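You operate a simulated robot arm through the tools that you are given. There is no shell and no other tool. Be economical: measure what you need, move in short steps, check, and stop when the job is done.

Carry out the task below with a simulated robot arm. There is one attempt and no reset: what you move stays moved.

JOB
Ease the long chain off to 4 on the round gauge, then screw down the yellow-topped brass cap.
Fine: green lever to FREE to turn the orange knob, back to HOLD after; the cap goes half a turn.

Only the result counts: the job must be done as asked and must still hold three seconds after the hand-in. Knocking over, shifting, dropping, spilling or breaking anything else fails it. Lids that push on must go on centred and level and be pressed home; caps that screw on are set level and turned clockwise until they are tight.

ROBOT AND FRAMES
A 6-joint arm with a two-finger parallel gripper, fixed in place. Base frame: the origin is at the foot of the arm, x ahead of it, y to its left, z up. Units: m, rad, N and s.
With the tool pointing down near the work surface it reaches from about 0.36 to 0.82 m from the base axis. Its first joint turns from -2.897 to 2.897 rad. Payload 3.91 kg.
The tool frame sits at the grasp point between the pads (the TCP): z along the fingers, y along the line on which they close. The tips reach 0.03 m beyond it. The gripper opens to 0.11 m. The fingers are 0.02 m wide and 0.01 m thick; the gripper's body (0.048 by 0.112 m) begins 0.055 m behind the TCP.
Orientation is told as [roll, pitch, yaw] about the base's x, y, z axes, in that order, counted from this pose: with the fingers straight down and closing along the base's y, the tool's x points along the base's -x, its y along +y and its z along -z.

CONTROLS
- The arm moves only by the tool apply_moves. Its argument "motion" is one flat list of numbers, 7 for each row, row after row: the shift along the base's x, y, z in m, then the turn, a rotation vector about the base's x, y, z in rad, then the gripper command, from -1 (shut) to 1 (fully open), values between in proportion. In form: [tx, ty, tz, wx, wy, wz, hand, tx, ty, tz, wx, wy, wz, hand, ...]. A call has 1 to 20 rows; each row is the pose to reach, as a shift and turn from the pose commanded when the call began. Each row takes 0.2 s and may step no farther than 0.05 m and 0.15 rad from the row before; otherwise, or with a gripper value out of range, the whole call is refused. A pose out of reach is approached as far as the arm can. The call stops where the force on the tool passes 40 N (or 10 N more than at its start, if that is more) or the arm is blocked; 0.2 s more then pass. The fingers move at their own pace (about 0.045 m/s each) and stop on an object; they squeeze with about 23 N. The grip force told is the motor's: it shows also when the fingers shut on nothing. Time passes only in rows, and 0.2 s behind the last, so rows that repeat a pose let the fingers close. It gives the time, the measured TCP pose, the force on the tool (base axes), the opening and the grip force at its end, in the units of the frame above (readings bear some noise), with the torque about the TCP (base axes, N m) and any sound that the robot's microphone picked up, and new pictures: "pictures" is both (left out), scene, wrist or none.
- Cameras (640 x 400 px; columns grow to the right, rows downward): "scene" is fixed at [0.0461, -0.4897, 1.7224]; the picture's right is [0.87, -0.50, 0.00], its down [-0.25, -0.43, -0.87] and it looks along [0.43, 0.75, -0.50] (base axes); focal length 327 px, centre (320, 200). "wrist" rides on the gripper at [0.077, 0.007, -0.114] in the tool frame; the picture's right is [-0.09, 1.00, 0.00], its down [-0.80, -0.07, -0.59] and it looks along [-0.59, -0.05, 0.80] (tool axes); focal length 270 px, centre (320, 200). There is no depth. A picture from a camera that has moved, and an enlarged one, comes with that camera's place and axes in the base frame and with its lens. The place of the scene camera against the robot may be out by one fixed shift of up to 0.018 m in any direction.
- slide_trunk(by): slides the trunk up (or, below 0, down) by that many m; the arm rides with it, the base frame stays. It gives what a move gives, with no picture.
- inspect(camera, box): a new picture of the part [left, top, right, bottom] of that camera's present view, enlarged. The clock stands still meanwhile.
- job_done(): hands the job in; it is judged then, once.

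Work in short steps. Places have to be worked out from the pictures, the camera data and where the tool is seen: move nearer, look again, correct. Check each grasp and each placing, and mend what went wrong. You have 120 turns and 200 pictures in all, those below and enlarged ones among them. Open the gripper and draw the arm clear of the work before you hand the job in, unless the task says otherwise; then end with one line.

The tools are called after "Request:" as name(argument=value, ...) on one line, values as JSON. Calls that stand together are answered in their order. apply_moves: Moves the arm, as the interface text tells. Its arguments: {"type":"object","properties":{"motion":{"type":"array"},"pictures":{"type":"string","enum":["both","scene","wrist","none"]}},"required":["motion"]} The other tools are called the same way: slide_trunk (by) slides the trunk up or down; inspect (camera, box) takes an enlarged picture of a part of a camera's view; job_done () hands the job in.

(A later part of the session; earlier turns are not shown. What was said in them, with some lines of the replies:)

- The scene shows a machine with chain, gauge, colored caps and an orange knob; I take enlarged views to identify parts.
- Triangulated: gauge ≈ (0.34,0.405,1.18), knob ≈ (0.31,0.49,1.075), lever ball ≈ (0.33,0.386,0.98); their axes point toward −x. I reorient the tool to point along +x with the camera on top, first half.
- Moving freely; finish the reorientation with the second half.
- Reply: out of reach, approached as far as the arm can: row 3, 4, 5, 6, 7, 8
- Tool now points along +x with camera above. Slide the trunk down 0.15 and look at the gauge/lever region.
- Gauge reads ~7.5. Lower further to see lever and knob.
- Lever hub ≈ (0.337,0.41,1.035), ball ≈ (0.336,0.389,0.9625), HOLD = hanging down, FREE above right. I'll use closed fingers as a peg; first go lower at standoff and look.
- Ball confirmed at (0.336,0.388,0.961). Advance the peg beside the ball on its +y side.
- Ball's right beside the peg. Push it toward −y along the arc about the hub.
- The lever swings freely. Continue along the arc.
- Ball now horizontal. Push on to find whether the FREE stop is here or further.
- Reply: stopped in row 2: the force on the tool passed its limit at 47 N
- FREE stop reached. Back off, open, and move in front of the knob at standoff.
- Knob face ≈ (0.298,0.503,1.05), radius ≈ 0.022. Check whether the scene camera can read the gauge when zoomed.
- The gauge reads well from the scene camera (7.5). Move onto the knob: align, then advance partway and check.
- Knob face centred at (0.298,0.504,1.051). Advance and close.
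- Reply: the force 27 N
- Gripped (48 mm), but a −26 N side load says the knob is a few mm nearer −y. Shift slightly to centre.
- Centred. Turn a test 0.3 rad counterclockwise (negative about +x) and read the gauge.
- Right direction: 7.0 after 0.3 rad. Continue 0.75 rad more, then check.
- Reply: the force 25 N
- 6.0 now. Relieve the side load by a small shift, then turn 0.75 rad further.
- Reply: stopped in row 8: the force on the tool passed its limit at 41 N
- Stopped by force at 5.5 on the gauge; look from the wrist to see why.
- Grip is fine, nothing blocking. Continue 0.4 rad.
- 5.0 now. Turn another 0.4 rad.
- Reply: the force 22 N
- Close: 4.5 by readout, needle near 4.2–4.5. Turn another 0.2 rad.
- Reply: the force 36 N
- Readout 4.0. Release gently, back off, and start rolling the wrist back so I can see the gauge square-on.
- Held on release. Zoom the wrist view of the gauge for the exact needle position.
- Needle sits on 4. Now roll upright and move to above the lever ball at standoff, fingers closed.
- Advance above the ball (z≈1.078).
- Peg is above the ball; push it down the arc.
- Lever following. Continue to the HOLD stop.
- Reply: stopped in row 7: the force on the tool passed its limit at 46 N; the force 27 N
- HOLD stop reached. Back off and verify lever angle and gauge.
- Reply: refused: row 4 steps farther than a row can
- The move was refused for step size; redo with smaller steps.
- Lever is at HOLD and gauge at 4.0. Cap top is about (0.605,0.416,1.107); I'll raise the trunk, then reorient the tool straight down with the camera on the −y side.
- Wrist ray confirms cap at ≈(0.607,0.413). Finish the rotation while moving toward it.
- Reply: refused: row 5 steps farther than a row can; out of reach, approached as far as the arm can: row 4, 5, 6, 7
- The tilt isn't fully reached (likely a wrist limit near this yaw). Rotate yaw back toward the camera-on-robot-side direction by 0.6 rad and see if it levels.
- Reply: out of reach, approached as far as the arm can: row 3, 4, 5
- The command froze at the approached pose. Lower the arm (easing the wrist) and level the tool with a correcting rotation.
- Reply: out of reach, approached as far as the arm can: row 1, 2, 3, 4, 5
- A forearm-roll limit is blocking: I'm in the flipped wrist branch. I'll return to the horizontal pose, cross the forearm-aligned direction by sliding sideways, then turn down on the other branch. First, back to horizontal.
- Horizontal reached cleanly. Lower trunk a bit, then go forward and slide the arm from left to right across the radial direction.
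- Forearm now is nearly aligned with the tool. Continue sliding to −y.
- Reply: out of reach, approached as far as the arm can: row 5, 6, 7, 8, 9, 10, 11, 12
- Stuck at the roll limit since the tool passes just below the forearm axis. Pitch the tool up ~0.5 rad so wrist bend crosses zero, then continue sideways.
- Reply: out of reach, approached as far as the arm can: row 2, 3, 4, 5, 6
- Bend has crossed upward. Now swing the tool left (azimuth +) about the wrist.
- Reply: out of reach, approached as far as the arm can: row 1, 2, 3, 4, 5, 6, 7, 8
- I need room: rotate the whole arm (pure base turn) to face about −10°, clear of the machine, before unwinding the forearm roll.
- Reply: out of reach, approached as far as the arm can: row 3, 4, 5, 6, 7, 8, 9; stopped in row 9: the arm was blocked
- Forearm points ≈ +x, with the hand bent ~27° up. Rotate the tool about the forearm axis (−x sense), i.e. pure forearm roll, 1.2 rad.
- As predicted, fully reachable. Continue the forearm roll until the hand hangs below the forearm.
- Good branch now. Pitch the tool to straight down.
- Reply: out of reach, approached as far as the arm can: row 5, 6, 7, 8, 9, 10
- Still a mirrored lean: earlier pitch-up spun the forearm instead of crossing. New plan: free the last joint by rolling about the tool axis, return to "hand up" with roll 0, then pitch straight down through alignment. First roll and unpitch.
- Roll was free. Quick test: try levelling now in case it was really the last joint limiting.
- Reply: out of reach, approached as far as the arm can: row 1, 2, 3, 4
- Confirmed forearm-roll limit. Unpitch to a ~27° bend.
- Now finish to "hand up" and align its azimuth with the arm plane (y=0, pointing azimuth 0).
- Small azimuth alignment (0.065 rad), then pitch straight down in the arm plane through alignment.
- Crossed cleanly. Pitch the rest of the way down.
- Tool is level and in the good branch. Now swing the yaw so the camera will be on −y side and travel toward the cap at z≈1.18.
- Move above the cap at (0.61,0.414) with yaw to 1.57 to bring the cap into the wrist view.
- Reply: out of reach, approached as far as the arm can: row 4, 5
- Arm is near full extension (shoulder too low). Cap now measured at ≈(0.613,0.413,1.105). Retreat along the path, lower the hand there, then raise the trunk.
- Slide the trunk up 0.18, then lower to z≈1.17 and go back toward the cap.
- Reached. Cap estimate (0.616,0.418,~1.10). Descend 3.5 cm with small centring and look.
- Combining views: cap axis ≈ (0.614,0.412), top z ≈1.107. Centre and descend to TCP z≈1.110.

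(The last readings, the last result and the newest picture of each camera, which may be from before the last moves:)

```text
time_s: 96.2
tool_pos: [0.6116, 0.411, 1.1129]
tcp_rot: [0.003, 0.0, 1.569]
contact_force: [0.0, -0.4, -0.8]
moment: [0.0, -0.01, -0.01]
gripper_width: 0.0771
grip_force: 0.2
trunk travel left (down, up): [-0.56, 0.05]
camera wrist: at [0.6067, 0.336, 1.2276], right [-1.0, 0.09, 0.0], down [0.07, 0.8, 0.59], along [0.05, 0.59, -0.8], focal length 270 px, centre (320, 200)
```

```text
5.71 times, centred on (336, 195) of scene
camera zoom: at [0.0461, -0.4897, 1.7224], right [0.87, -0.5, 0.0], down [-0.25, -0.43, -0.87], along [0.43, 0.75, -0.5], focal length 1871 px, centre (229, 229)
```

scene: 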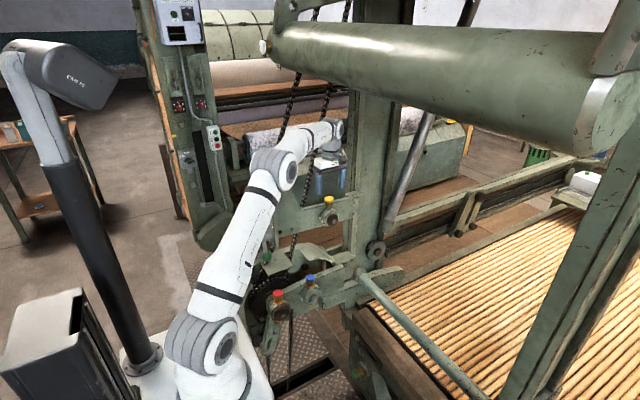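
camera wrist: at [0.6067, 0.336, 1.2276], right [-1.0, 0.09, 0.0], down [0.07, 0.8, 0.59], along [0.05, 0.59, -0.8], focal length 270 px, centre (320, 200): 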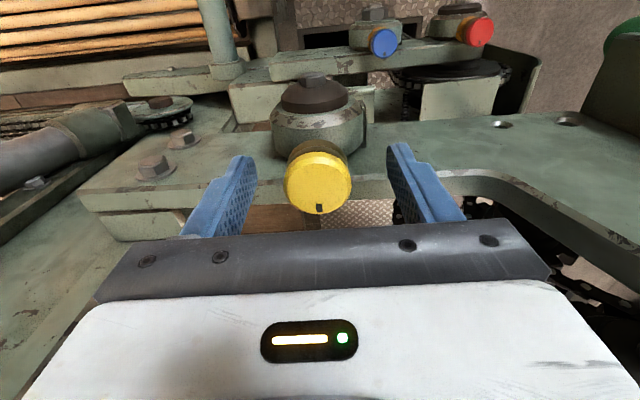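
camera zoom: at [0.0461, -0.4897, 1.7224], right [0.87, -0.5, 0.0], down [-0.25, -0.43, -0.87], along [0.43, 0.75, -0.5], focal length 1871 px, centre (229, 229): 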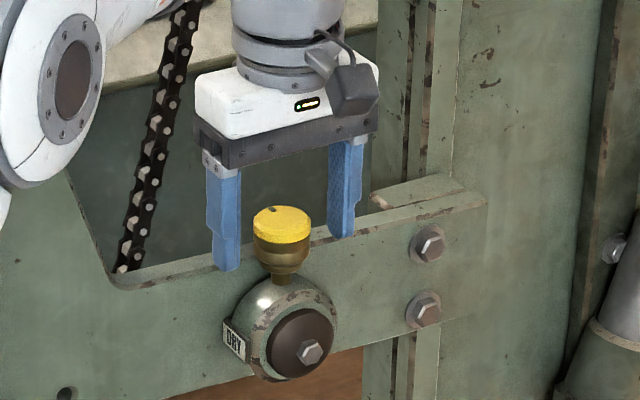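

Centred within a few mm. Close the fingers.

Request:
apply_moves(motion=[0, 0.001, -0.001, 0, 0, 0, 0, 0, 0.001, -0.001, 0, 0, 0, -0.5, 0, 0.001, -0.001, 0, 0, 0, -1, 0, 0.001, -0.001, 0, 0, 0, -1], pictures="wrist")

Request:
inspect(camera="scene", box=[306, 175, 356, 225])

```text
time_s: 97.2
tool_pos: [0.6146, 0.4128, 1.1112]
tcp_rot: [0.0, 0.0, 1.569]
contact_force: [12.4, 0.6, 0.8]
moment: [0.34, -1.3, -0.06]
gripper_width: 0.0375
grip_force: 45.2
trunk travel left (down, up): [-0.56, 0.05]
camera wrist: at [0.6085, 0.3364, 1.2262], right [-1.0, 0.09, 0.0], down [0.07, 0.8, 0.59], along [0.05, 0.59, -0.8], focal length 270 px, centre (320, 200)
```

wrist: 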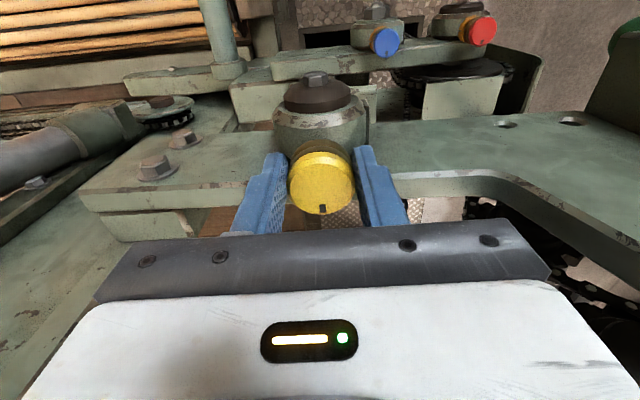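

```text
8.00 times, centred on (331, 200) of scene
camera zoom: at [0.0461, -0.4897, 1.7224], right [0.87, -0.5, 0.0], down [-0.25, -0.43, -0.87], along [0.43, 0.75, -0.5], focal length 2619 px, centre (232, 200)
```

zoom: 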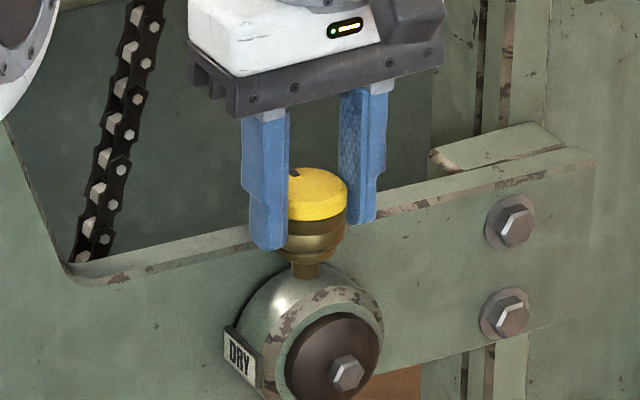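

Gripped squarely. Shift +2 mm x to relieve, then turn clockwise (−z) 1.55 rad.

Request:
apply_moves(motion=[0.002, 0, 0, 0, 0, 0, -1, 0.002, 0, 0, 0, 0, -0.1, -1, 0.002, 0, 0, 0, 0, -0.2, -1, 0.002, 0, 0, 0, 0, -0.3, -1, 0.002, 0, 0, 0, 0, -0.4, -1, 0.002, 0, 0, 0, 0, -0.5, -1, 0.002, 0, -0.0003, 0, 0, -0.6, -1, 0.002, 0, -0.0003, 0, 0, -0.7, -1, 0.002, 0, -0.0004, 0, 0, -0.8, -1, 0.002, 0, -0.0004, 0, 0, -0.9, -1, 0.002, 0, -0.0005, 0, 0, -1.0, -1, 0.002, 0, -0.0005, 0, 0, -1.1, -1, 0.002, 0, -0.0006, 0, 0, -1.2, -1, 0.002, 0, -0.0006, 0, 0, -1.3, -1, 0.002, 0, -0.0007, 0, 0, -1.4, -1, 0.002, 0, -0.0007, 0, 0, -1.5, -1, 0.002, 0, -0.0008, 0, 0, -1.55, -1], pictures="wrist")

Request:
inspect(camera="scene", box=[306, 175, 356, 225])

```text
time_s: 98.7
tool_pos: [0.6079, 0.4064, 1.1112]
tcp_rot: [0.008, 0.016, 1.058]
contact_force: [-16.6, -17.1, 10.9]
moment: [-0.46, 0.72, 0.65]
gripper_width: 0.0368
grip_force: 45.0
trunk travel left (down, up): [-0.56, 0.05]
stopped in row 7: the force on the tool passed its limit at 44 N (the readings are from after the stop); the commanded pose is now the measured one
camera wrist: at [0.5674, 0.3457, 1.2275], right [-0.82, 0.57, 0.01], down [0.46, 0.67, 0.58], along [0.33, 0.48, -0.81], focal length 270 px, centre (320, 200)
```

wrist: 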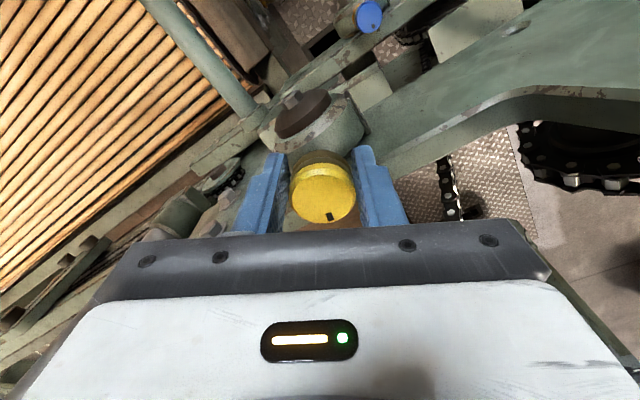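

```text
8.00 times, centred on (331, 200) of scene
camera zoom: at [0.0461, -0.4897, 1.7224], right [0.87, -0.5, 0.0], down [-0.25, -0.43, -0.87], along [0.43, 0.75, -0.5], focal length 2619 px, centre (232, 200)
```

zoom: 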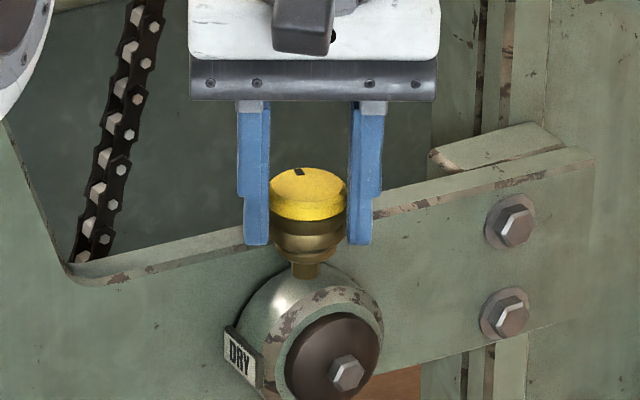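

Turned ~0.5 rad, then a side load tripped the limit. Open, read the free state and re-centre.

Request:
apply_moves(motion=[0, 0, 0, 0, 0, 0, 0, 0, 0, 0, 0, 0, 0, 0], pictures="wrist")

Request:
inspect(camera="scene", box=[306, 175, 356, 225])

```text
time_s: 99.3
tool_pos: [0.6141, 0.4044, 1.1109]
tcp_rot: [0.01, 0.008, 1.055]
contact_force: [0.3, -33.3, 12.9]
moment: [0.87, 0.39, 0.91]
gripper_width: 0.0466
grip_force: 0.2
trunk travel left (down, up): [-0.56, 0.05]
camera wrist: at [0.5708, 0.3429, 1.2268], right [-0.82, 0.57, 0.01], down [0.46, 0.66, 0.59], along [0.33, 0.49, -0.81], focal length 270 px, centre (320, 200)
```

wrist: 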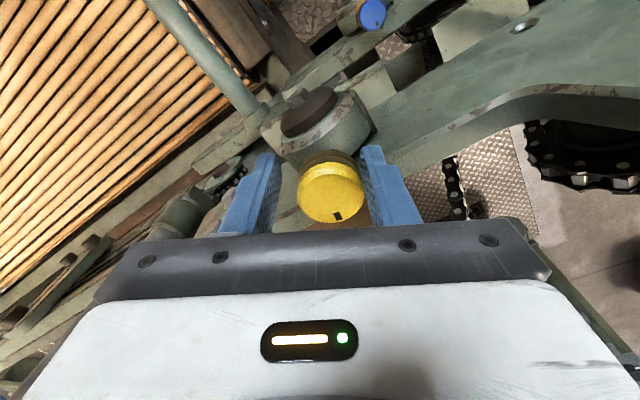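

```text
8.00 times, centred on (331, 200) of scene
camera zoom: at [0.0461, -0.4897, 1.7224], right [0.87, -0.5, 0.0], down [-0.25, -0.43, -0.87], along [0.43, 0.75, -0.5], focal length 2619 px, centre (232, 200)
```

zoom: 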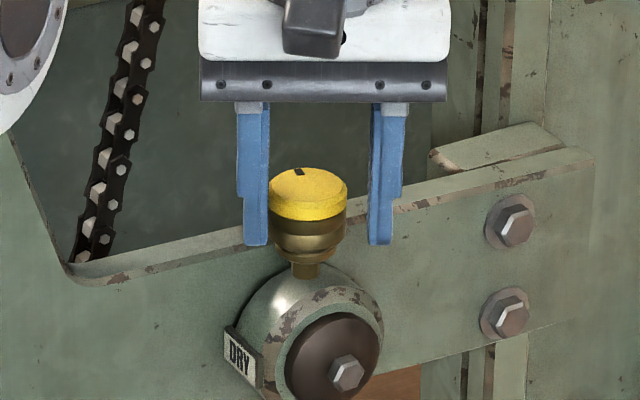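

With fingers open there's still −33 N in y: the finger tip is rubbing the bracket plate (top ≈1.073–1.08). Raise 1 cm, re-centre at (0.6125,0.4125).

Request:
apply_moves(motion=[0, 0, 0.005, 0, 0, 0, 0.1, 0, 0, 0.01, 0, 0, 0, 0.1, 0.0046, 0.006, 0.01, -0.01, -0.008, 0, 0.1, 0.0046, 0.006, 0.01, -0.01, -0.008, 0, 0.1], pictures="wrist")

```text
time_s: 99.8
tool_pos: [0.6148, 0.4024, 1.1117]
tcp_rot: [0.007, 0.025, 1.053]
contact_force: [7.2, -20.2, 0.2]
moment: [0.49, 0.11, 0.38]
gripper_width: 0.0523
grip_force: 0.1
trunk travel left (down, up): [-0.56, 0.05]
stopped in row 2: the force on the tool passed its limit at 49 N (the readings are from after the stop); the commanded pose is now the measured one
camera wrist: at [0.5736, 0.3427, 1.228], right [-0.82, 0.57, 0.01], down [0.47, 0.67, 0.57], along [0.32, 0.47, -0.82], focal length 270 px, centre (320, 200)
```

wrist: 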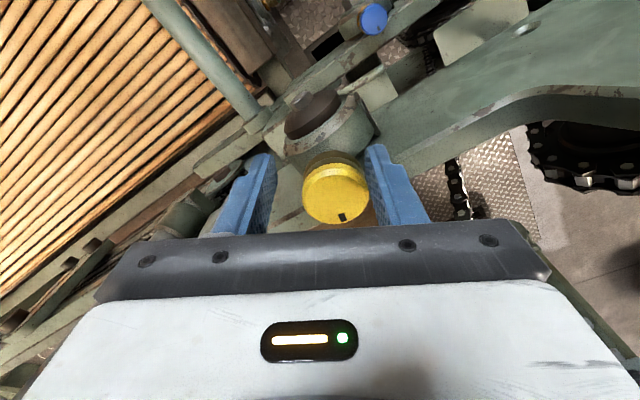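

Still contacting as I raise; inspect the wrist/forearm region for contact with the chain.

Request:
inspect(camera="scene", box=[270, 100, 390, 200])

Request:
inspect(camera="wrist", box=[240, 120, 440, 245])

```text
4.00 times, centred on (330, 150) of scene
camera zoom: at [0.0461, -0.4897, 1.7224], right [0.87, -0.5, 0.0], down [-0.25, -0.43, -0.87], along [0.43, 0.75, -0.5], focal length 1310 px, centre (280, 400)
```

zoom: 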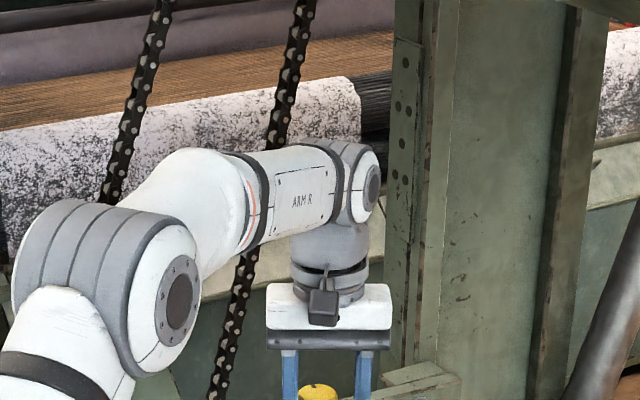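

```text
3.20 times, centred on (340, 182) of wrist
camera zoom: at [0.5736, 0.3427, 1.228], right [-0.82, 0.57, 0.01], down [0.47, 0.67, 0.57], along [0.32, 0.47, -0.82], focal length 865 px, centre (256, 256)
```

zoom: 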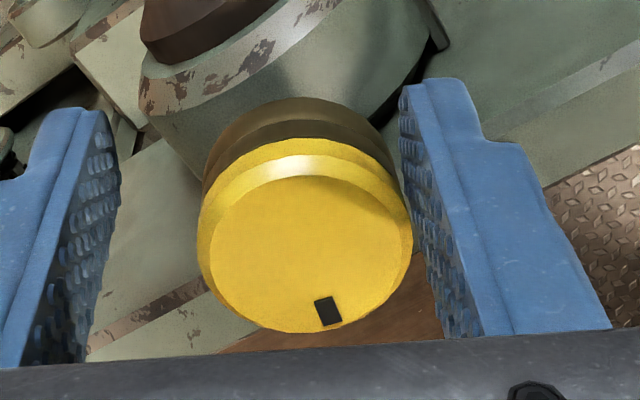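

The opening finger is pressing on the plate's front face (opening wider made it worse). Narrow the fingers a little, shift −y slightly and rise clear.

Request:
apply_moves(motion=[0, 0, 0, 0, 0, 0, -0.2, 0, -0.001, 0.003, 0, 0, 0, -0.2, 0, -0.001, 0.008, 0, 0, 0, -0.2, 0, -0.001, 0.014, 0, 0, 0, -0.2], pictures="none")

```text
time_s: 100.8
tool_pos: [0.6126, 0.4051, 1.1252]
tcp_rot: [0.008, 0.023, 1.057]
contact_force: [-11.0, -20.9, -18.3]
moment: [-0.2, -0.2, 0.81]
gripper_width: 0.0439
grip_force: 0.1
trunk travel left (down, up): [-0.56, 0.05]
```

Continue up until clear of the cap, then re-level and re-measure.

Request:
apply_moves(motion=[0, -0.001, 0.005, 0, 0, 0, -0.1, 0, -0.001, 0.012, 0, 0, 0, 0, 0, -0.001, 0.022, 0, 0, 0, 0, 0, -0.001, 0.035, 0, 0, 0, 0], pictures="none")

```text
time_s: 101.8
tool_pos: [0.6121, 0.4069, 1.161]
tcp_rot: [0.007, 0.02, 1.056]
contact_force: [-0.5, -3.3, -3.7]
moment: [-0.18, -0.07, 0.13]
gripper_width: 0.0546
grip_force: 0.0
trunk travel left (down, up): [-0.56, 0.05]
```

Free now. Level the tool, rotate to yaw ≈2.0 for a longer bite, and look to re-centre.

Request:
apply_moves(motion=[0, 0, 0.004, 0.014, -0.016, 0, 0.3, 0, 0, 0.004, 0.014, -0.016, 0.14, 0.3, 0, 0, 0.004, 0.014, -0.016, 0.28, 0.3, 0, 0, 0.004, 0.014, -0.016, 0.42, 0.3, 0, 0, 0.004, 0.014, -0.016, 0.514, 0.3], pictures="wrist")

```text
time_s: 103.0
tool_pos: [0.6126, 0.4067, 1.1636]
tcp_rot: [-0.003, 0.004, 1.571]
contact_force: [0.3, 0.1, 0.0]
moment: [-0.01, -0.02, 0.01]
gripper_width: 0.0715
grip_force: 0.0
trunk travel left (down, up): [-0.56, 0.05]
camera wrist: at [0.6052, 0.3318, 1.2794], right [-1.0, 0.09, 0.0], down [0.07, 0.8, 0.59], along [0.06, 0.59, -0.81], focal length 270 px, centre (320, 200)
```

wrist: 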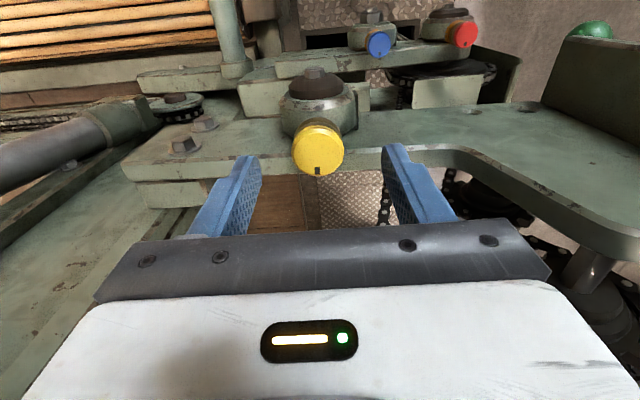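

Request:
inspect(camera="wrist", box=[270, 100, 370, 200])

Request:
inspect(camera="scene", box=[311, 185, 351, 225])

```text
4.00 times, centred on (320, 150) of wrist
camera zoom: at [0.6052, 0.3318, 1.2794], right [-1.0, 0.09, 0.0], down [0.07, 0.8, 0.59], along [0.06, 0.59, -0.81], focal length 1081 px, centre (320, 400)
```

zoom: 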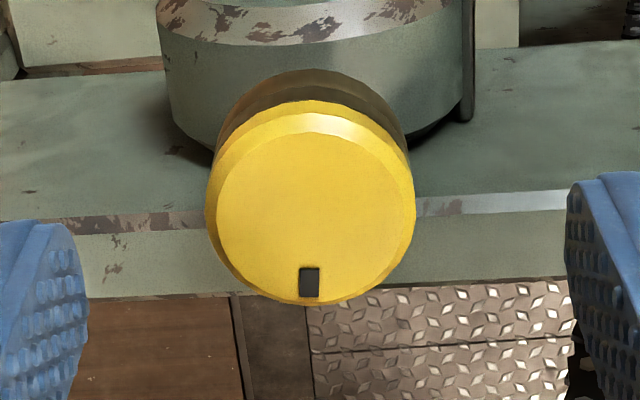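

```text
10.00 times, centred on (331, 205) of scene
camera zoom: at [0.0461, -0.4897, 1.7224], right [0.87, -0.5, 0.0], down [-0.25, -0.43, -0.87], along [0.43, 0.75, -0.5], focal length 3274 px, centre (210, 150)
```

zoom: 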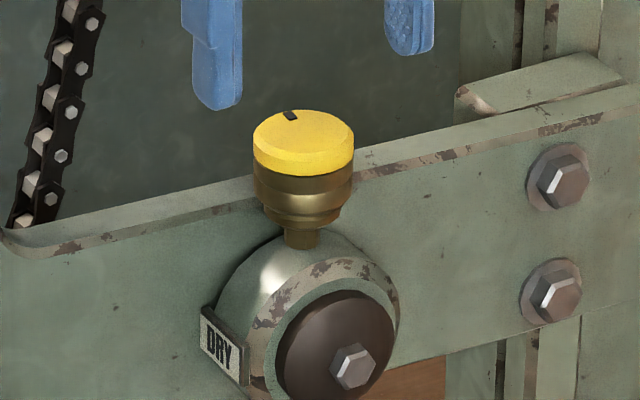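

Cap has turned only a few degrees (finger was fouling the plate). Regrip higher (tips ≈1.09, above the plate) at yaw ≈2.0, centred at (0.614,0.4125).

Request:
apply_moves(motion=[0.0014, 0.0058, 0, 0, 0, 0.14, 0.3, 0.0014, 0.0058, -0.015, 0, 0, 0.28, 0.3, 0.0014, 0.0058, -0.03, 0, 0, 0.43, 0.3, 0.0014, 0.0058, -0.0436, 0, 0, 0.43, 0.2, 0.0014, 0.0058, -0.0436, 0, 0, 0.43, -0.3, 0.0014, 0.0058, -0.0436, 0, 0, 0.43, -1, 0.0014, 0.0058, -0.0436, 0, 0, 0.43, -1, 0.0014, 0.0058, -0.0436, 0, 0, 0.43, -1], pictures="wrist")

```text
time_s: 104.0
tool_pos: [0.6176, 0.409, 1.1421]
tcp_rot: [-0.031, 0.004, 1.995]
contact_force: [-1.3, -9.8, 15.3]
moment: [0.06, -0.26, -0.44]
gripper_width: 0.0633
grip_force: 0.1
trunk travel left (down, up): [-0.56, 0.05]
stopped in row 4: the force on the tool passed its limit at 57 N (the readings are from after the stop); the commanded pose is now the measured one
camera wrist: at [0.6397, 0.3368, 1.2569], right [-0.94, -0.33, -0.03], down [-0.28, 0.75, 0.59], along [-0.17, 0.57, -0.8], focal length 270 px, centre (320, 200)
```

wrist: 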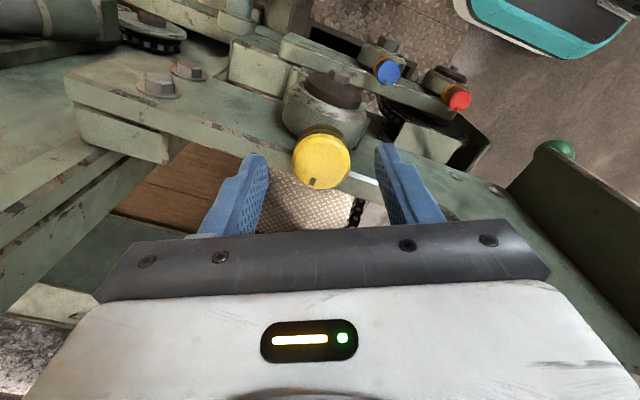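

Contact at the +x finger tip around (0.65,0.43,1.11). Look at the scene close-up.

Request:
inspect(camera="scene", box=[306, 165, 376, 225])

Request:
inspect(camera="wrist", box=[190, 110, 350, 240])

```text
6.67 times, centred on (341, 195) of scene
camera zoom: at [0.0461, -0.4897, 1.7224], right [0.87, -0.5, 0.0], down [-0.25, -0.43, -0.87], along [0.43, 0.75, -0.5], focal length 2183 px, centre (180, 233)
```

zoom: 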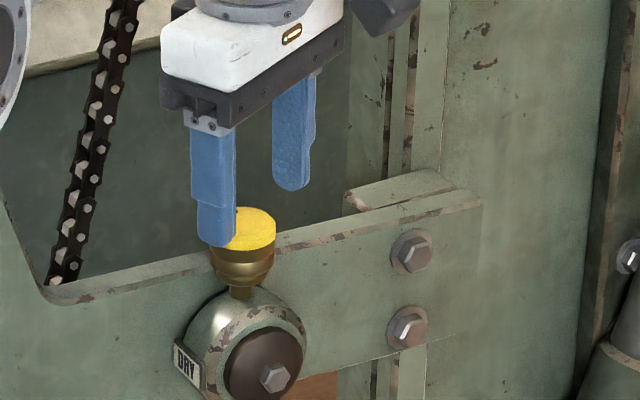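

```text
3.08 times, centred on (270, 175) of wrist
camera zoom: at [0.6397, 0.3368, 1.2569], right [-0.94, -0.33, -0.03], down [-0.28, 0.75, 0.59], along [-0.17, 0.57, -0.8], focal length 832 px, centre (474, 277)
```

zoom: 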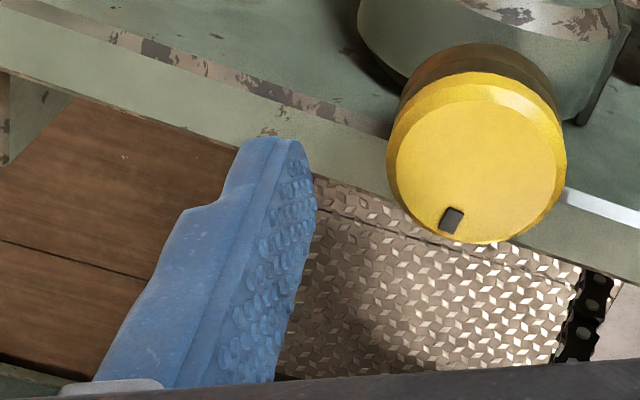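

Evidence points to the bracket's solid occupying the notch behind the cap (y ≥ ~0.429, above visible plate). So I must keep fingers on the x-sides and turn in small bites (±0.35 rad), with TCP offset ~6 mm to −y. Lift, reset to yaw 1.57 and descend centred.

Request:
apply_moves(motion=[0, 0, 0.015, 0, 0, 0, 0.2, 0, -0.002, 0.025, 0.028, 0.01, -0.14, 0.1, -0.002, -0.0025, 0.025, 0.028, 0.01, -0.28, 0, -0.0036, -0.0025, 0.025, 0.028, 0.01, -0.425, 0, -0.0036, -0.0025, 0.015, 0.028, 0.01, -0.425, 0, -0.0036, -0.0025, 0.0, 0.028, 0.01, -0.425, 0, -0.0036, -0.0025, -0.012, 0.028, 0.01, -0.425, 0, -0.0036, -0.0025, -0.022, 0.028, 0.01, -0.425, 0], pictures="wrist")

```text
time_s: 105.8
tool_pos: [0.614, 0.4104, 1.116]
tcp_rot: [-0.022, -0.025, 1.574]
contact_force: [0.5, 0.4, 0.3]
moment: [0.0, 0.01, -0.01]
gripper_width: 0.0551
grip_force: 0.0
trunk travel left (down, up): [-0.56, 0.05]
camera wrist: at [0.6055, 0.3312, 1.2282], right [-1.0, 0.09, -0.02], down [0.06, 0.79, 0.62], along [0.07, 0.61, -0.79], focal length 270 px, centre (320, 200)
```

wrist: 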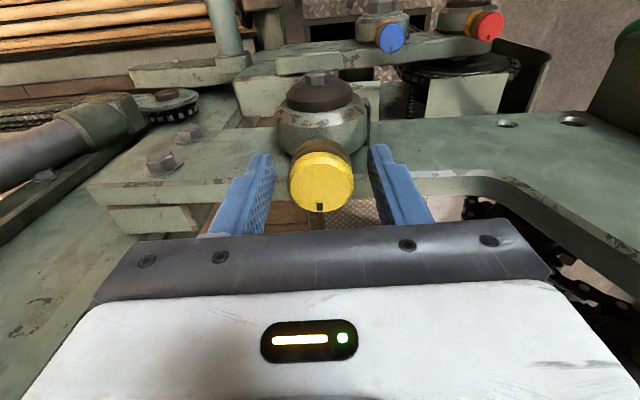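

Free here. Level the tilt and apply the −y offset.

Request:
apply_moves(motion=[0, -0.002, 0.002, -0.012, 0.011, 0, -0.1, 0, -0.004, 0.004, -0.025, 0.022, 0, -0.2, 0, -0.004, 0.004, -0.025, 0.022, 0, -0.2], pictures="none")

```text
time_s: 106.5
tool_pos: [0.6143, 0.4061, 1.1208]
tcp_rot: [0.0, -0.001, 1.572]
contact_force: [-0.1, -0.7, 0.0]
moment: [0.03, 0.03, 0.0]
gripper_width: 0.0439
grip_force: 0.1
trunk travel left (down, up): [-0.56, 0.05]
```

Level and clear. Bite 1: loosen-rotate +0.33, grip, turn clockwise 0.66.

Request:
apply_moves(motion=[0.0006, 0, 0, 0, 0, 0.11, -0.2, 0.0013, 0, 0, 0, 0, 0.22, -0.2, 0.002, 0.0003, 0, 0, 0, 0.33, -0.2, 0.002, 0.0003, 0, 0, 0, 0.33, -1, 0.002, 0.0003, 0, 0, 0, 0.33, -1, 0.0013, 0, 0, 0, 0, 0.22, -1, 0.0006, 0, 0, 0, 0, 0.11, -1, 0, 0, 0, 0, 0, 0, -1, -0.0006, 0, 0, 0, 0, -0.11, -1, -0.0013, 0, 0, 0, 0, -0.22, -1, -0.002, 0.0003, 0, 0, 0, -0.33, -1], pictures="wrist")

Request:
inspect(camera="scene", box=[311, 180, 351, 220])

```text
time_s: 109.0
tool_pos: [0.6107, 0.4065, 1.1207]
tcp_rot: [0.001, 0.0, 1.241]
contact_force: [7.9, 4.4, 11.8]
moment: [0.62, -0.39, -0.07]
gripper_width: 0.0365
grip_force: 45.3
trunk travel left (down, up): [-0.56, 0.05]
camera wrist: at [0.58, 0.3364, 1.2348], right [-0.91, 0.41, 0.0], down [0.33, 0.73, 0.59], along [0.24, 0.54, -0.8], focal length 270 px, centre (320, 200)
```

wrist: 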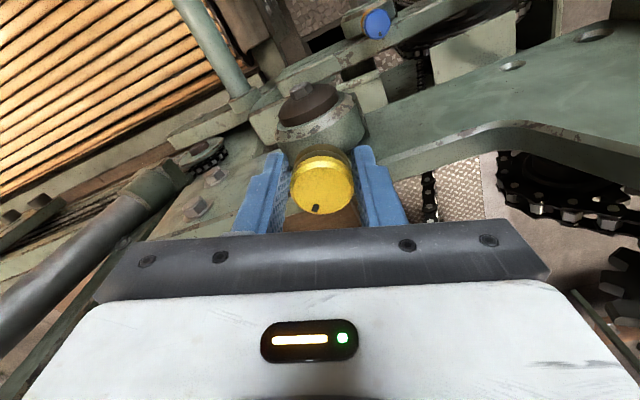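

```text
10.00 times, centred on (331, 200) of scene
camera zoom: at [0.0461, -0.4897, 1.7224], right [0.87, -0.5, 0.0], down [-0.25, -0.43, -0.87], along [0.43, 0.75, -0.5], focal length 3274 px, centre (210, 200)
```

zoom: 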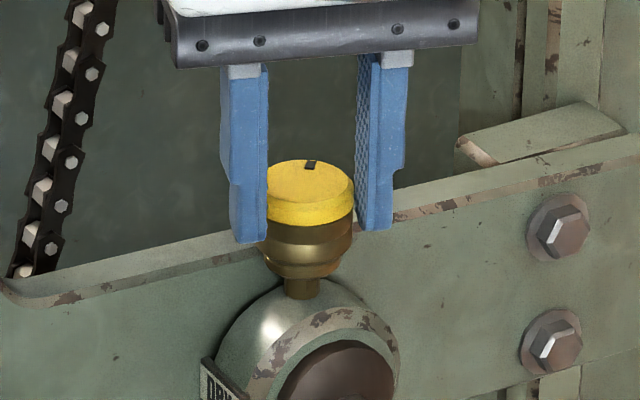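

The cap turns with the hand. Bite 2: open, return, regrip, turn again.

Request:
apply_moves(motion=[0, 0, 0, 0, 0, 0, -0.2, 0.0006, 0, 0, 0, 0, 0.11, -0.2, 0.0013, 0, 0, 0, 0, 0.22, -0.2, 0.002, -0.0003, 0, 0, 0, 0.33, -0.2, 0.0027, 0, 0, 0, 0, 0.44, -0.2, 0.0034, 0, 0, 0, 0, 0.55, -0.2, 0.004, 0, 0, 0, 0, 0.67, -0.2, 0.004, 0, 0, 0, 0, 0.67, -1, 0.004, 0, 0, 0, 0, 0.67, -1, 0.0034, 0, 0, 0, 0, 0.55, -1, 0.0027, 0, 0, 0, 0, 0.44, -1, 0.002, -0.0003, 0, 0, 0, 0.33, -1, 0.0013, 0, 0, 0, 0, 0.22, -1, 0.0006, 0, 0, 0, 0, 0.11, -1, 0, 0, 0, 0, 0, 0, -1], pictures="none")

Request:
inspect(camera="scene", box=[311, 180, 351, 220])

```text
time_s: 112.2
tool_pos: [0.6117, 0.4057, 1.1192]
tcp_rot: [0.002, 0.0, 1.242]
contact_force: [-0.3, -0.8, 6.1]
moment: [-0.38, 0.37, 0.0]
gripper_width: 0.0369
grip_force: 44.7
trunk travel left (down, up): [-0.56, 0.05]
```

```text
10.00 times, centred on (331, 200) of scene
camera zoom: at [0.0461, -0.4897, 1.7224], right [0.87, -0.5, 0.0], down [-0.25, -0.43, -0.87], along [0.43, 0.75, -0.5], focal length 3274 px, centre (210, 200)
```

zoom: 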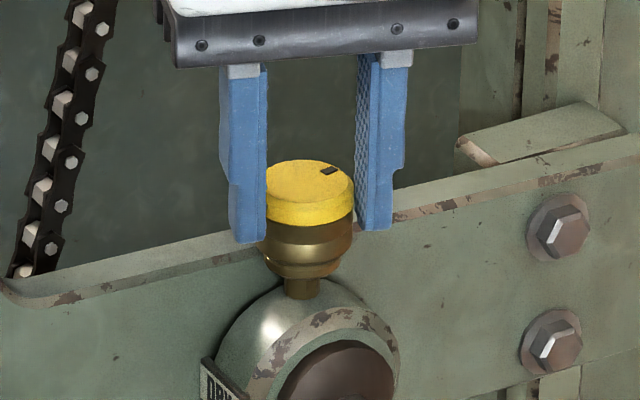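

Mark went ~82°→29° azimuth; target ≈ −98°. Bite 3.

Request:
apply_moves(motion=[0, 0, 0, 0, 0, 0, -0.2, 0.0006, 0, 0, 0, 0, 0.11, -0.2, 0.0013, 0, 0, 0, 0, 0.22, -0.2, 0.002, -0.0003, 0, 0, 0, 0.33, -0.2, 0.0027, 0, 0, 0, 0, 0.44, -0.2, 0.0034, 0, 0, 0, 0, 0.55, -0.2, 0.004, 0, 0, 0, 0, 0.67, -0.2, 0.004, 0, 0, 0, 0, 0.67, -1, 0.004, 0, 0, 0, 0, 0.67, -1, 0.004, 0, 0, 0, 0, 0.67, -1, 0.0034, 0, 0, 0, 0, 0.55, -1, 0.0027, 0, 0, 0, 0, 0.44, -1, 0.002, -0.0003, 0, 0, 0, 0.33, -1, 0.0013, 0, 0, 0, 0, 0.22, -1, 0.0006, 0, 0, 0, 0, 0.11, -1, 0, 0, 0, 0, 0, 0, -1], pictures="none")

Request:
inspect(camera="scene", box=[311, 180, 351, 220])

```text
time_s: 115.5
tool_pos: [0.6115, 0.4062, 1.1196]
tcp_rot: [0.002, 0.0, 1.239]
contact_force: [8.9, 8.3, 13.9]
moment: [0.97, -0.31, -0.09]
gripper_width: 0.0371
grip_force: 44.9
trunk travel left (down, up): [-0.56, 0.05]
```

```text
10.00 times, centred on (331, 200) of scene
camera zoom: at [0.0461, -0.4897, 1.7224], right [0.87, -0.5, 0.0], down [-0.25, -0.43, -0.87], along [0.43, 0.75, -0.5], focal length 3274 px, centre (210, 200)
```

zoom: 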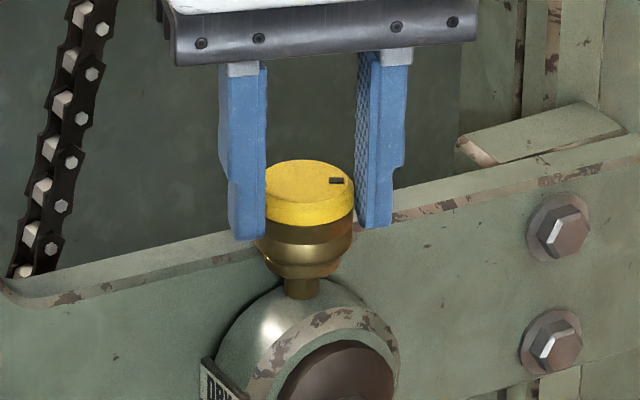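

Now ≈ −10°. Bite 4.

Request:
apply_moves(motion=[0, 0, 0, 0, 0, 0, -0.2, 0.0006, 0, 0, 0, 0, 0.11, -0.2, 0.0013, 0, 0, 0, 0, 0.22, -0.2, 0.002, -0.0003, 0, 0, 0, 0.33, -0.2, 0.0027, 0, 0, 0, 0, 0.44, -0.2, 0.0034, 0, 0, 0, 0, 0.55, -0.2, 0.004, 0, 0, 0, 0, 0.67, -0.2, 0.004, 0, 0, 0, 0, 0.67, -1, 0.004, 0, 0, 0, 0, 0.67, -1, 0.004, 0, 0, 0, 0, 0.67, -1, 0.0034, 0, 0, 0, 0, 0.55, -1, 0.0027, 0, 0, 0, 0, 0.44, -1, 0.002, -0.0003, 0, 0, 0, 0.33, -1, 0.0013, 0, 0, 0, 0, 0.22, -1, 0.0006, 0, 0, 0, 0, 0.11, -1, 0, 0, 0, 0, 0, 0, -1], pictures="none")

Request:
inspect(camera="scene", box=[311, 180, 351, 220])

```text
time_s: 119.0
tool_pos: [0.611, 0.4063, 1.1205]
tcp_rot: [0.002, -0.001, 1.24]
contact_force: [5.3, 5.0, 12.4]
moment: [0.34, 0.0, -0.03]
gripper_width: 0.0369
grip_force: 45.0
trunk travel left (down, up): [-0.56, 0.05]
```

```text
10.00 times, centred on (331, 200) of scene
camera zoom: at [0.0461, -0.4897, 1.7224], right [0.87, -0.5, 0.0], down [-0.25, -0.43, -0.87], along [0.43, 0.75, -0.5], focal length 3274 px, centre (210, 200)
```

zoom: 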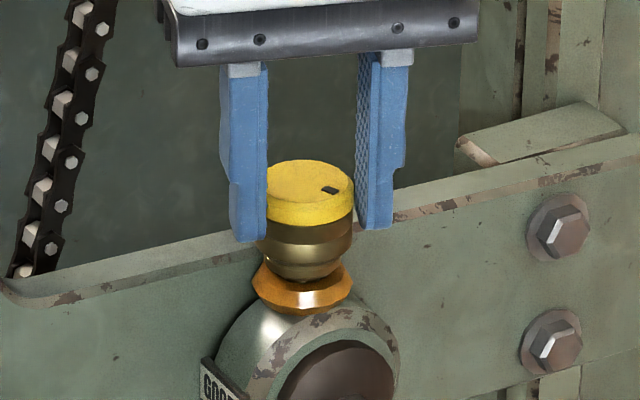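

A grease collar appeared and the label now reads GOOD; mark ≈ −56°, about 138–145° turned. One more bite of ~0.67 rad brings it to half a turn.

Request:
apply_moves(motion=[0, 0, 0, 0, 0, 0, -0.2, 0.0006, 0, 0, 0, 0, 0.11, -0.2, 0.0013, 0, 0, 0, 0, 0.22, -0.2, 0.002, -0.0003, 0, 0, 0, 0.33, -0.2, 0.0027, 0, 0, 0, 0, 0.44, -0.2, 0.0034, 0, 0, 0, 0, 0.55, -0.2, 0.004, 0, 0, 0, 0, 0.67, -0.2, 0.004, 0, 0, 0, 0, 0.67, -1, 0.004, 0, 0, 0, 0, 0.67, -1, 0.004, 0, 0, 0, 0, 0.67, -1, 0.0034, 0, 0, 0, 0, 0.55, -1, 0.0027, 0, 0, 0, 0, 0.44, -1, 0.002, -0.0003, 0, 0, 0, 0.33, -1, 0.0013, 0, 0, 0, 0, 0.22, -1, 0.0009, 0, 0, 0, 0, 0.15, -1], pictures="wrist")

Request:
inspect(camera="scene", box=[311, 180, 351, 220])

```text
time_s: 122.2
tool_pos: [0.6133, 0.4066, 1.1211]
tcp_rot: [0.003, 0.001, 1.389]
contact_force: [14.1, 6.3, 11.5]
moment: [0.45, -0.59, -0.13]
gripper_width: 0.037
grip_force: 44.8
trunk travel left (down, up): [-0.56, 0.05]
camera wrist: at [0.5928, 0.3331, 1.2349], right [-0.96, 0.27, 0.0], down [0.21, 0.77, 0.59], along [0.16, 0.57, -0.8], focal length 270 px, centre (320, 200)
```

wrist: 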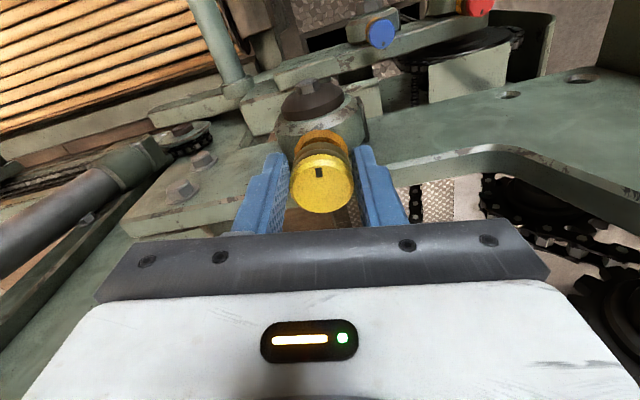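

```text
10.00 times, centred on (331, 200) of scene
camera zoom: at [0.0461, -0.4897, 1.7224], right [0.87, -0.5, 0.0], down [-0.25, -0.43, -0.87], along [0.43, 0.75, -0.5], focal length 3274 px, centre (210, 200)
```

zoom: 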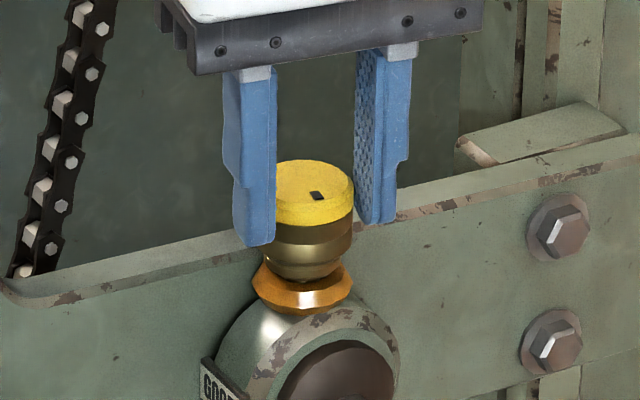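

Mark is now at ≈ −98…−103°, i.e. half a turn, label GOOD. Release, lift straight up, retreat.

Request:
apply_moves(motion=[0, 0, 0, 0, 0, 0, -0.2, 0, 0, 0, 0, 0, 0.1, -0.2, 0, 0, 0, 0, 0, 0.18, 0, 0, -0.001, 0.012, 0, 0, 0.18, 0, 0, -0.002, 0.03, 0, 0, 0.18, 0, -0.002, -0.01, 0.05, 0, 0, 0.18, 0, -0.01, -0.04, 0.055, 0, 0, 0.18, 0, -0.025, -0.08, 0.055, 0, 0, 0.18, 0, -0.045, -0.12, 0.055, 0, 0, 0.18, 0, -0.065, -0.16, 0.055, 0, 0, 0.18, 0.5, -0.085, -0.2, 0.055, 0, 0, 0.18, 0.5, -0.105, -0.24, 0.055, 0, 0, 0.18, 0.5, -0.12, -0.28, 0.055, 0, 0, 0.18, 0.5], pictures="scene")

Request:
inspect(camera="scene", box=[311, 180, 351, 220])

Request:
inspect(camera="scene", box=[238, 190, 302, 260])

```text
time_s: 125.0
tool_pos: [0.4924, 0.1242, 1.1751]
tcp_rot: [0.0, 0.001, 1.57]
contact_force: [0.1, -0.5, -0.4]
moment: [0.06, 0.0, 0.02]
gripper_width: 0.0824
grip_force: 0.2
trunk travel left (down, up): [-0.56, 0.05]
```

scene: 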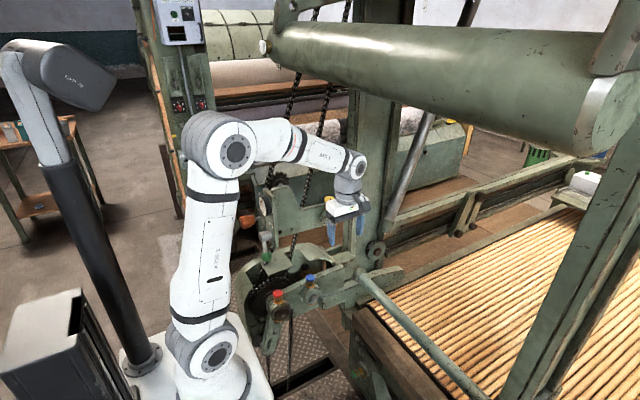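

```text
10.00 times, centred on (331, 200) of scene
camera zoom: at [0.0461, -0.4897, 1.7224], right [0.87, -0.5, 0.0], down [-0.25, -0.43, -0.87], along [0.43, 0.75, -0.5], focal length 3274 px, centre (210, 200)
```

zoom: 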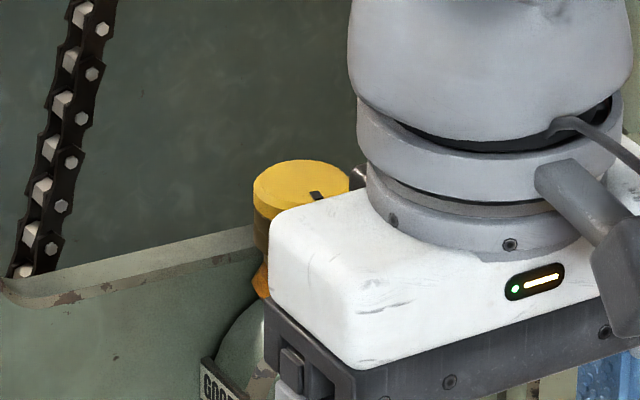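

```text
5.71 times, centred on (270, 225) of scene
camera zoom: at [0.0461, -0.4897, 1.7224], right [0.87, -0.5, 0.0], down [-0.25, -0.43, -0.87], along [0.43, 0.75, -0.5], focal length 1871 px, centre (606, 57)
```

zoom: 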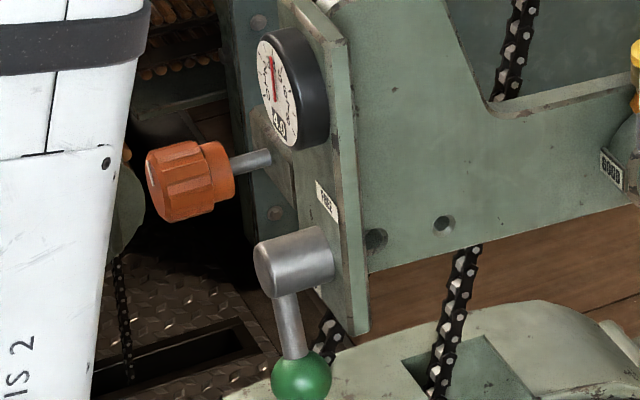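

Gauge 4.0, lever on HOLD, label GOOD. Move the hand a bit further clear and verify the cap unobstructed.

Request:
apply_moves(motion=[-0.02, -0.04, 0, 0, 0, 0, 0.5, -0.03, -0.08, 0, 0, 0, 0, 0.5, -0.03, -0.12, 0, 0, 0, 0, 0.5, -0.03, -0.16, 0, 0, 0, 0, 0.5, -0.03, -0.16, 0, 0, 0, 0, 0.5], pictures="none")

Request:
inspect(camera="scene", box=[306, 175, 366, 225])

```text
time_s: 126.2
tool_pos: [0.464, -0.0333, 1.1733]
tcp_rot: [-0.001, 0.001, 1.573]
contact_force: [-0.5, -0.8, -0.5]
moment: [0.01, 0.0, -0.01]
gripper_width: 0.0824
grip_force: 0.1
trunk travel left (down, up): [-0.56, 0.05]
```

```text
8.00 times, centred on (336, 200) of scene
camera zoom: at [0.0461, -0.4897, 1.7224], right [0.87, -0.5, 0.0], down [-0.25, -0.43, -0.87], along [0.43, 0.75, -0.5], focal length 2619 px, centre (192, 200)
```

zoom: 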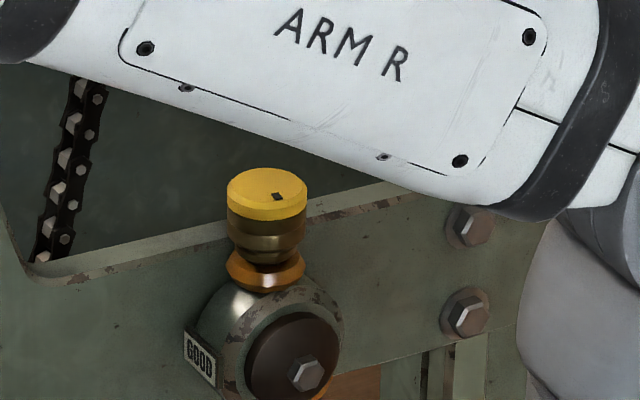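

The cap is level, turned about half a turn, and its label reads GOOD. The arm is clear, so I'm handing in.

Request:
job_done()

```text
The job is handed in.
```

The job is handed in: the long chain is eased off to 4.0 on the round gauge, the green lever is back at HOLD, and the yellow-topped brass cap is screwed down about half a turn clockwise, with its label now reading GOOD.
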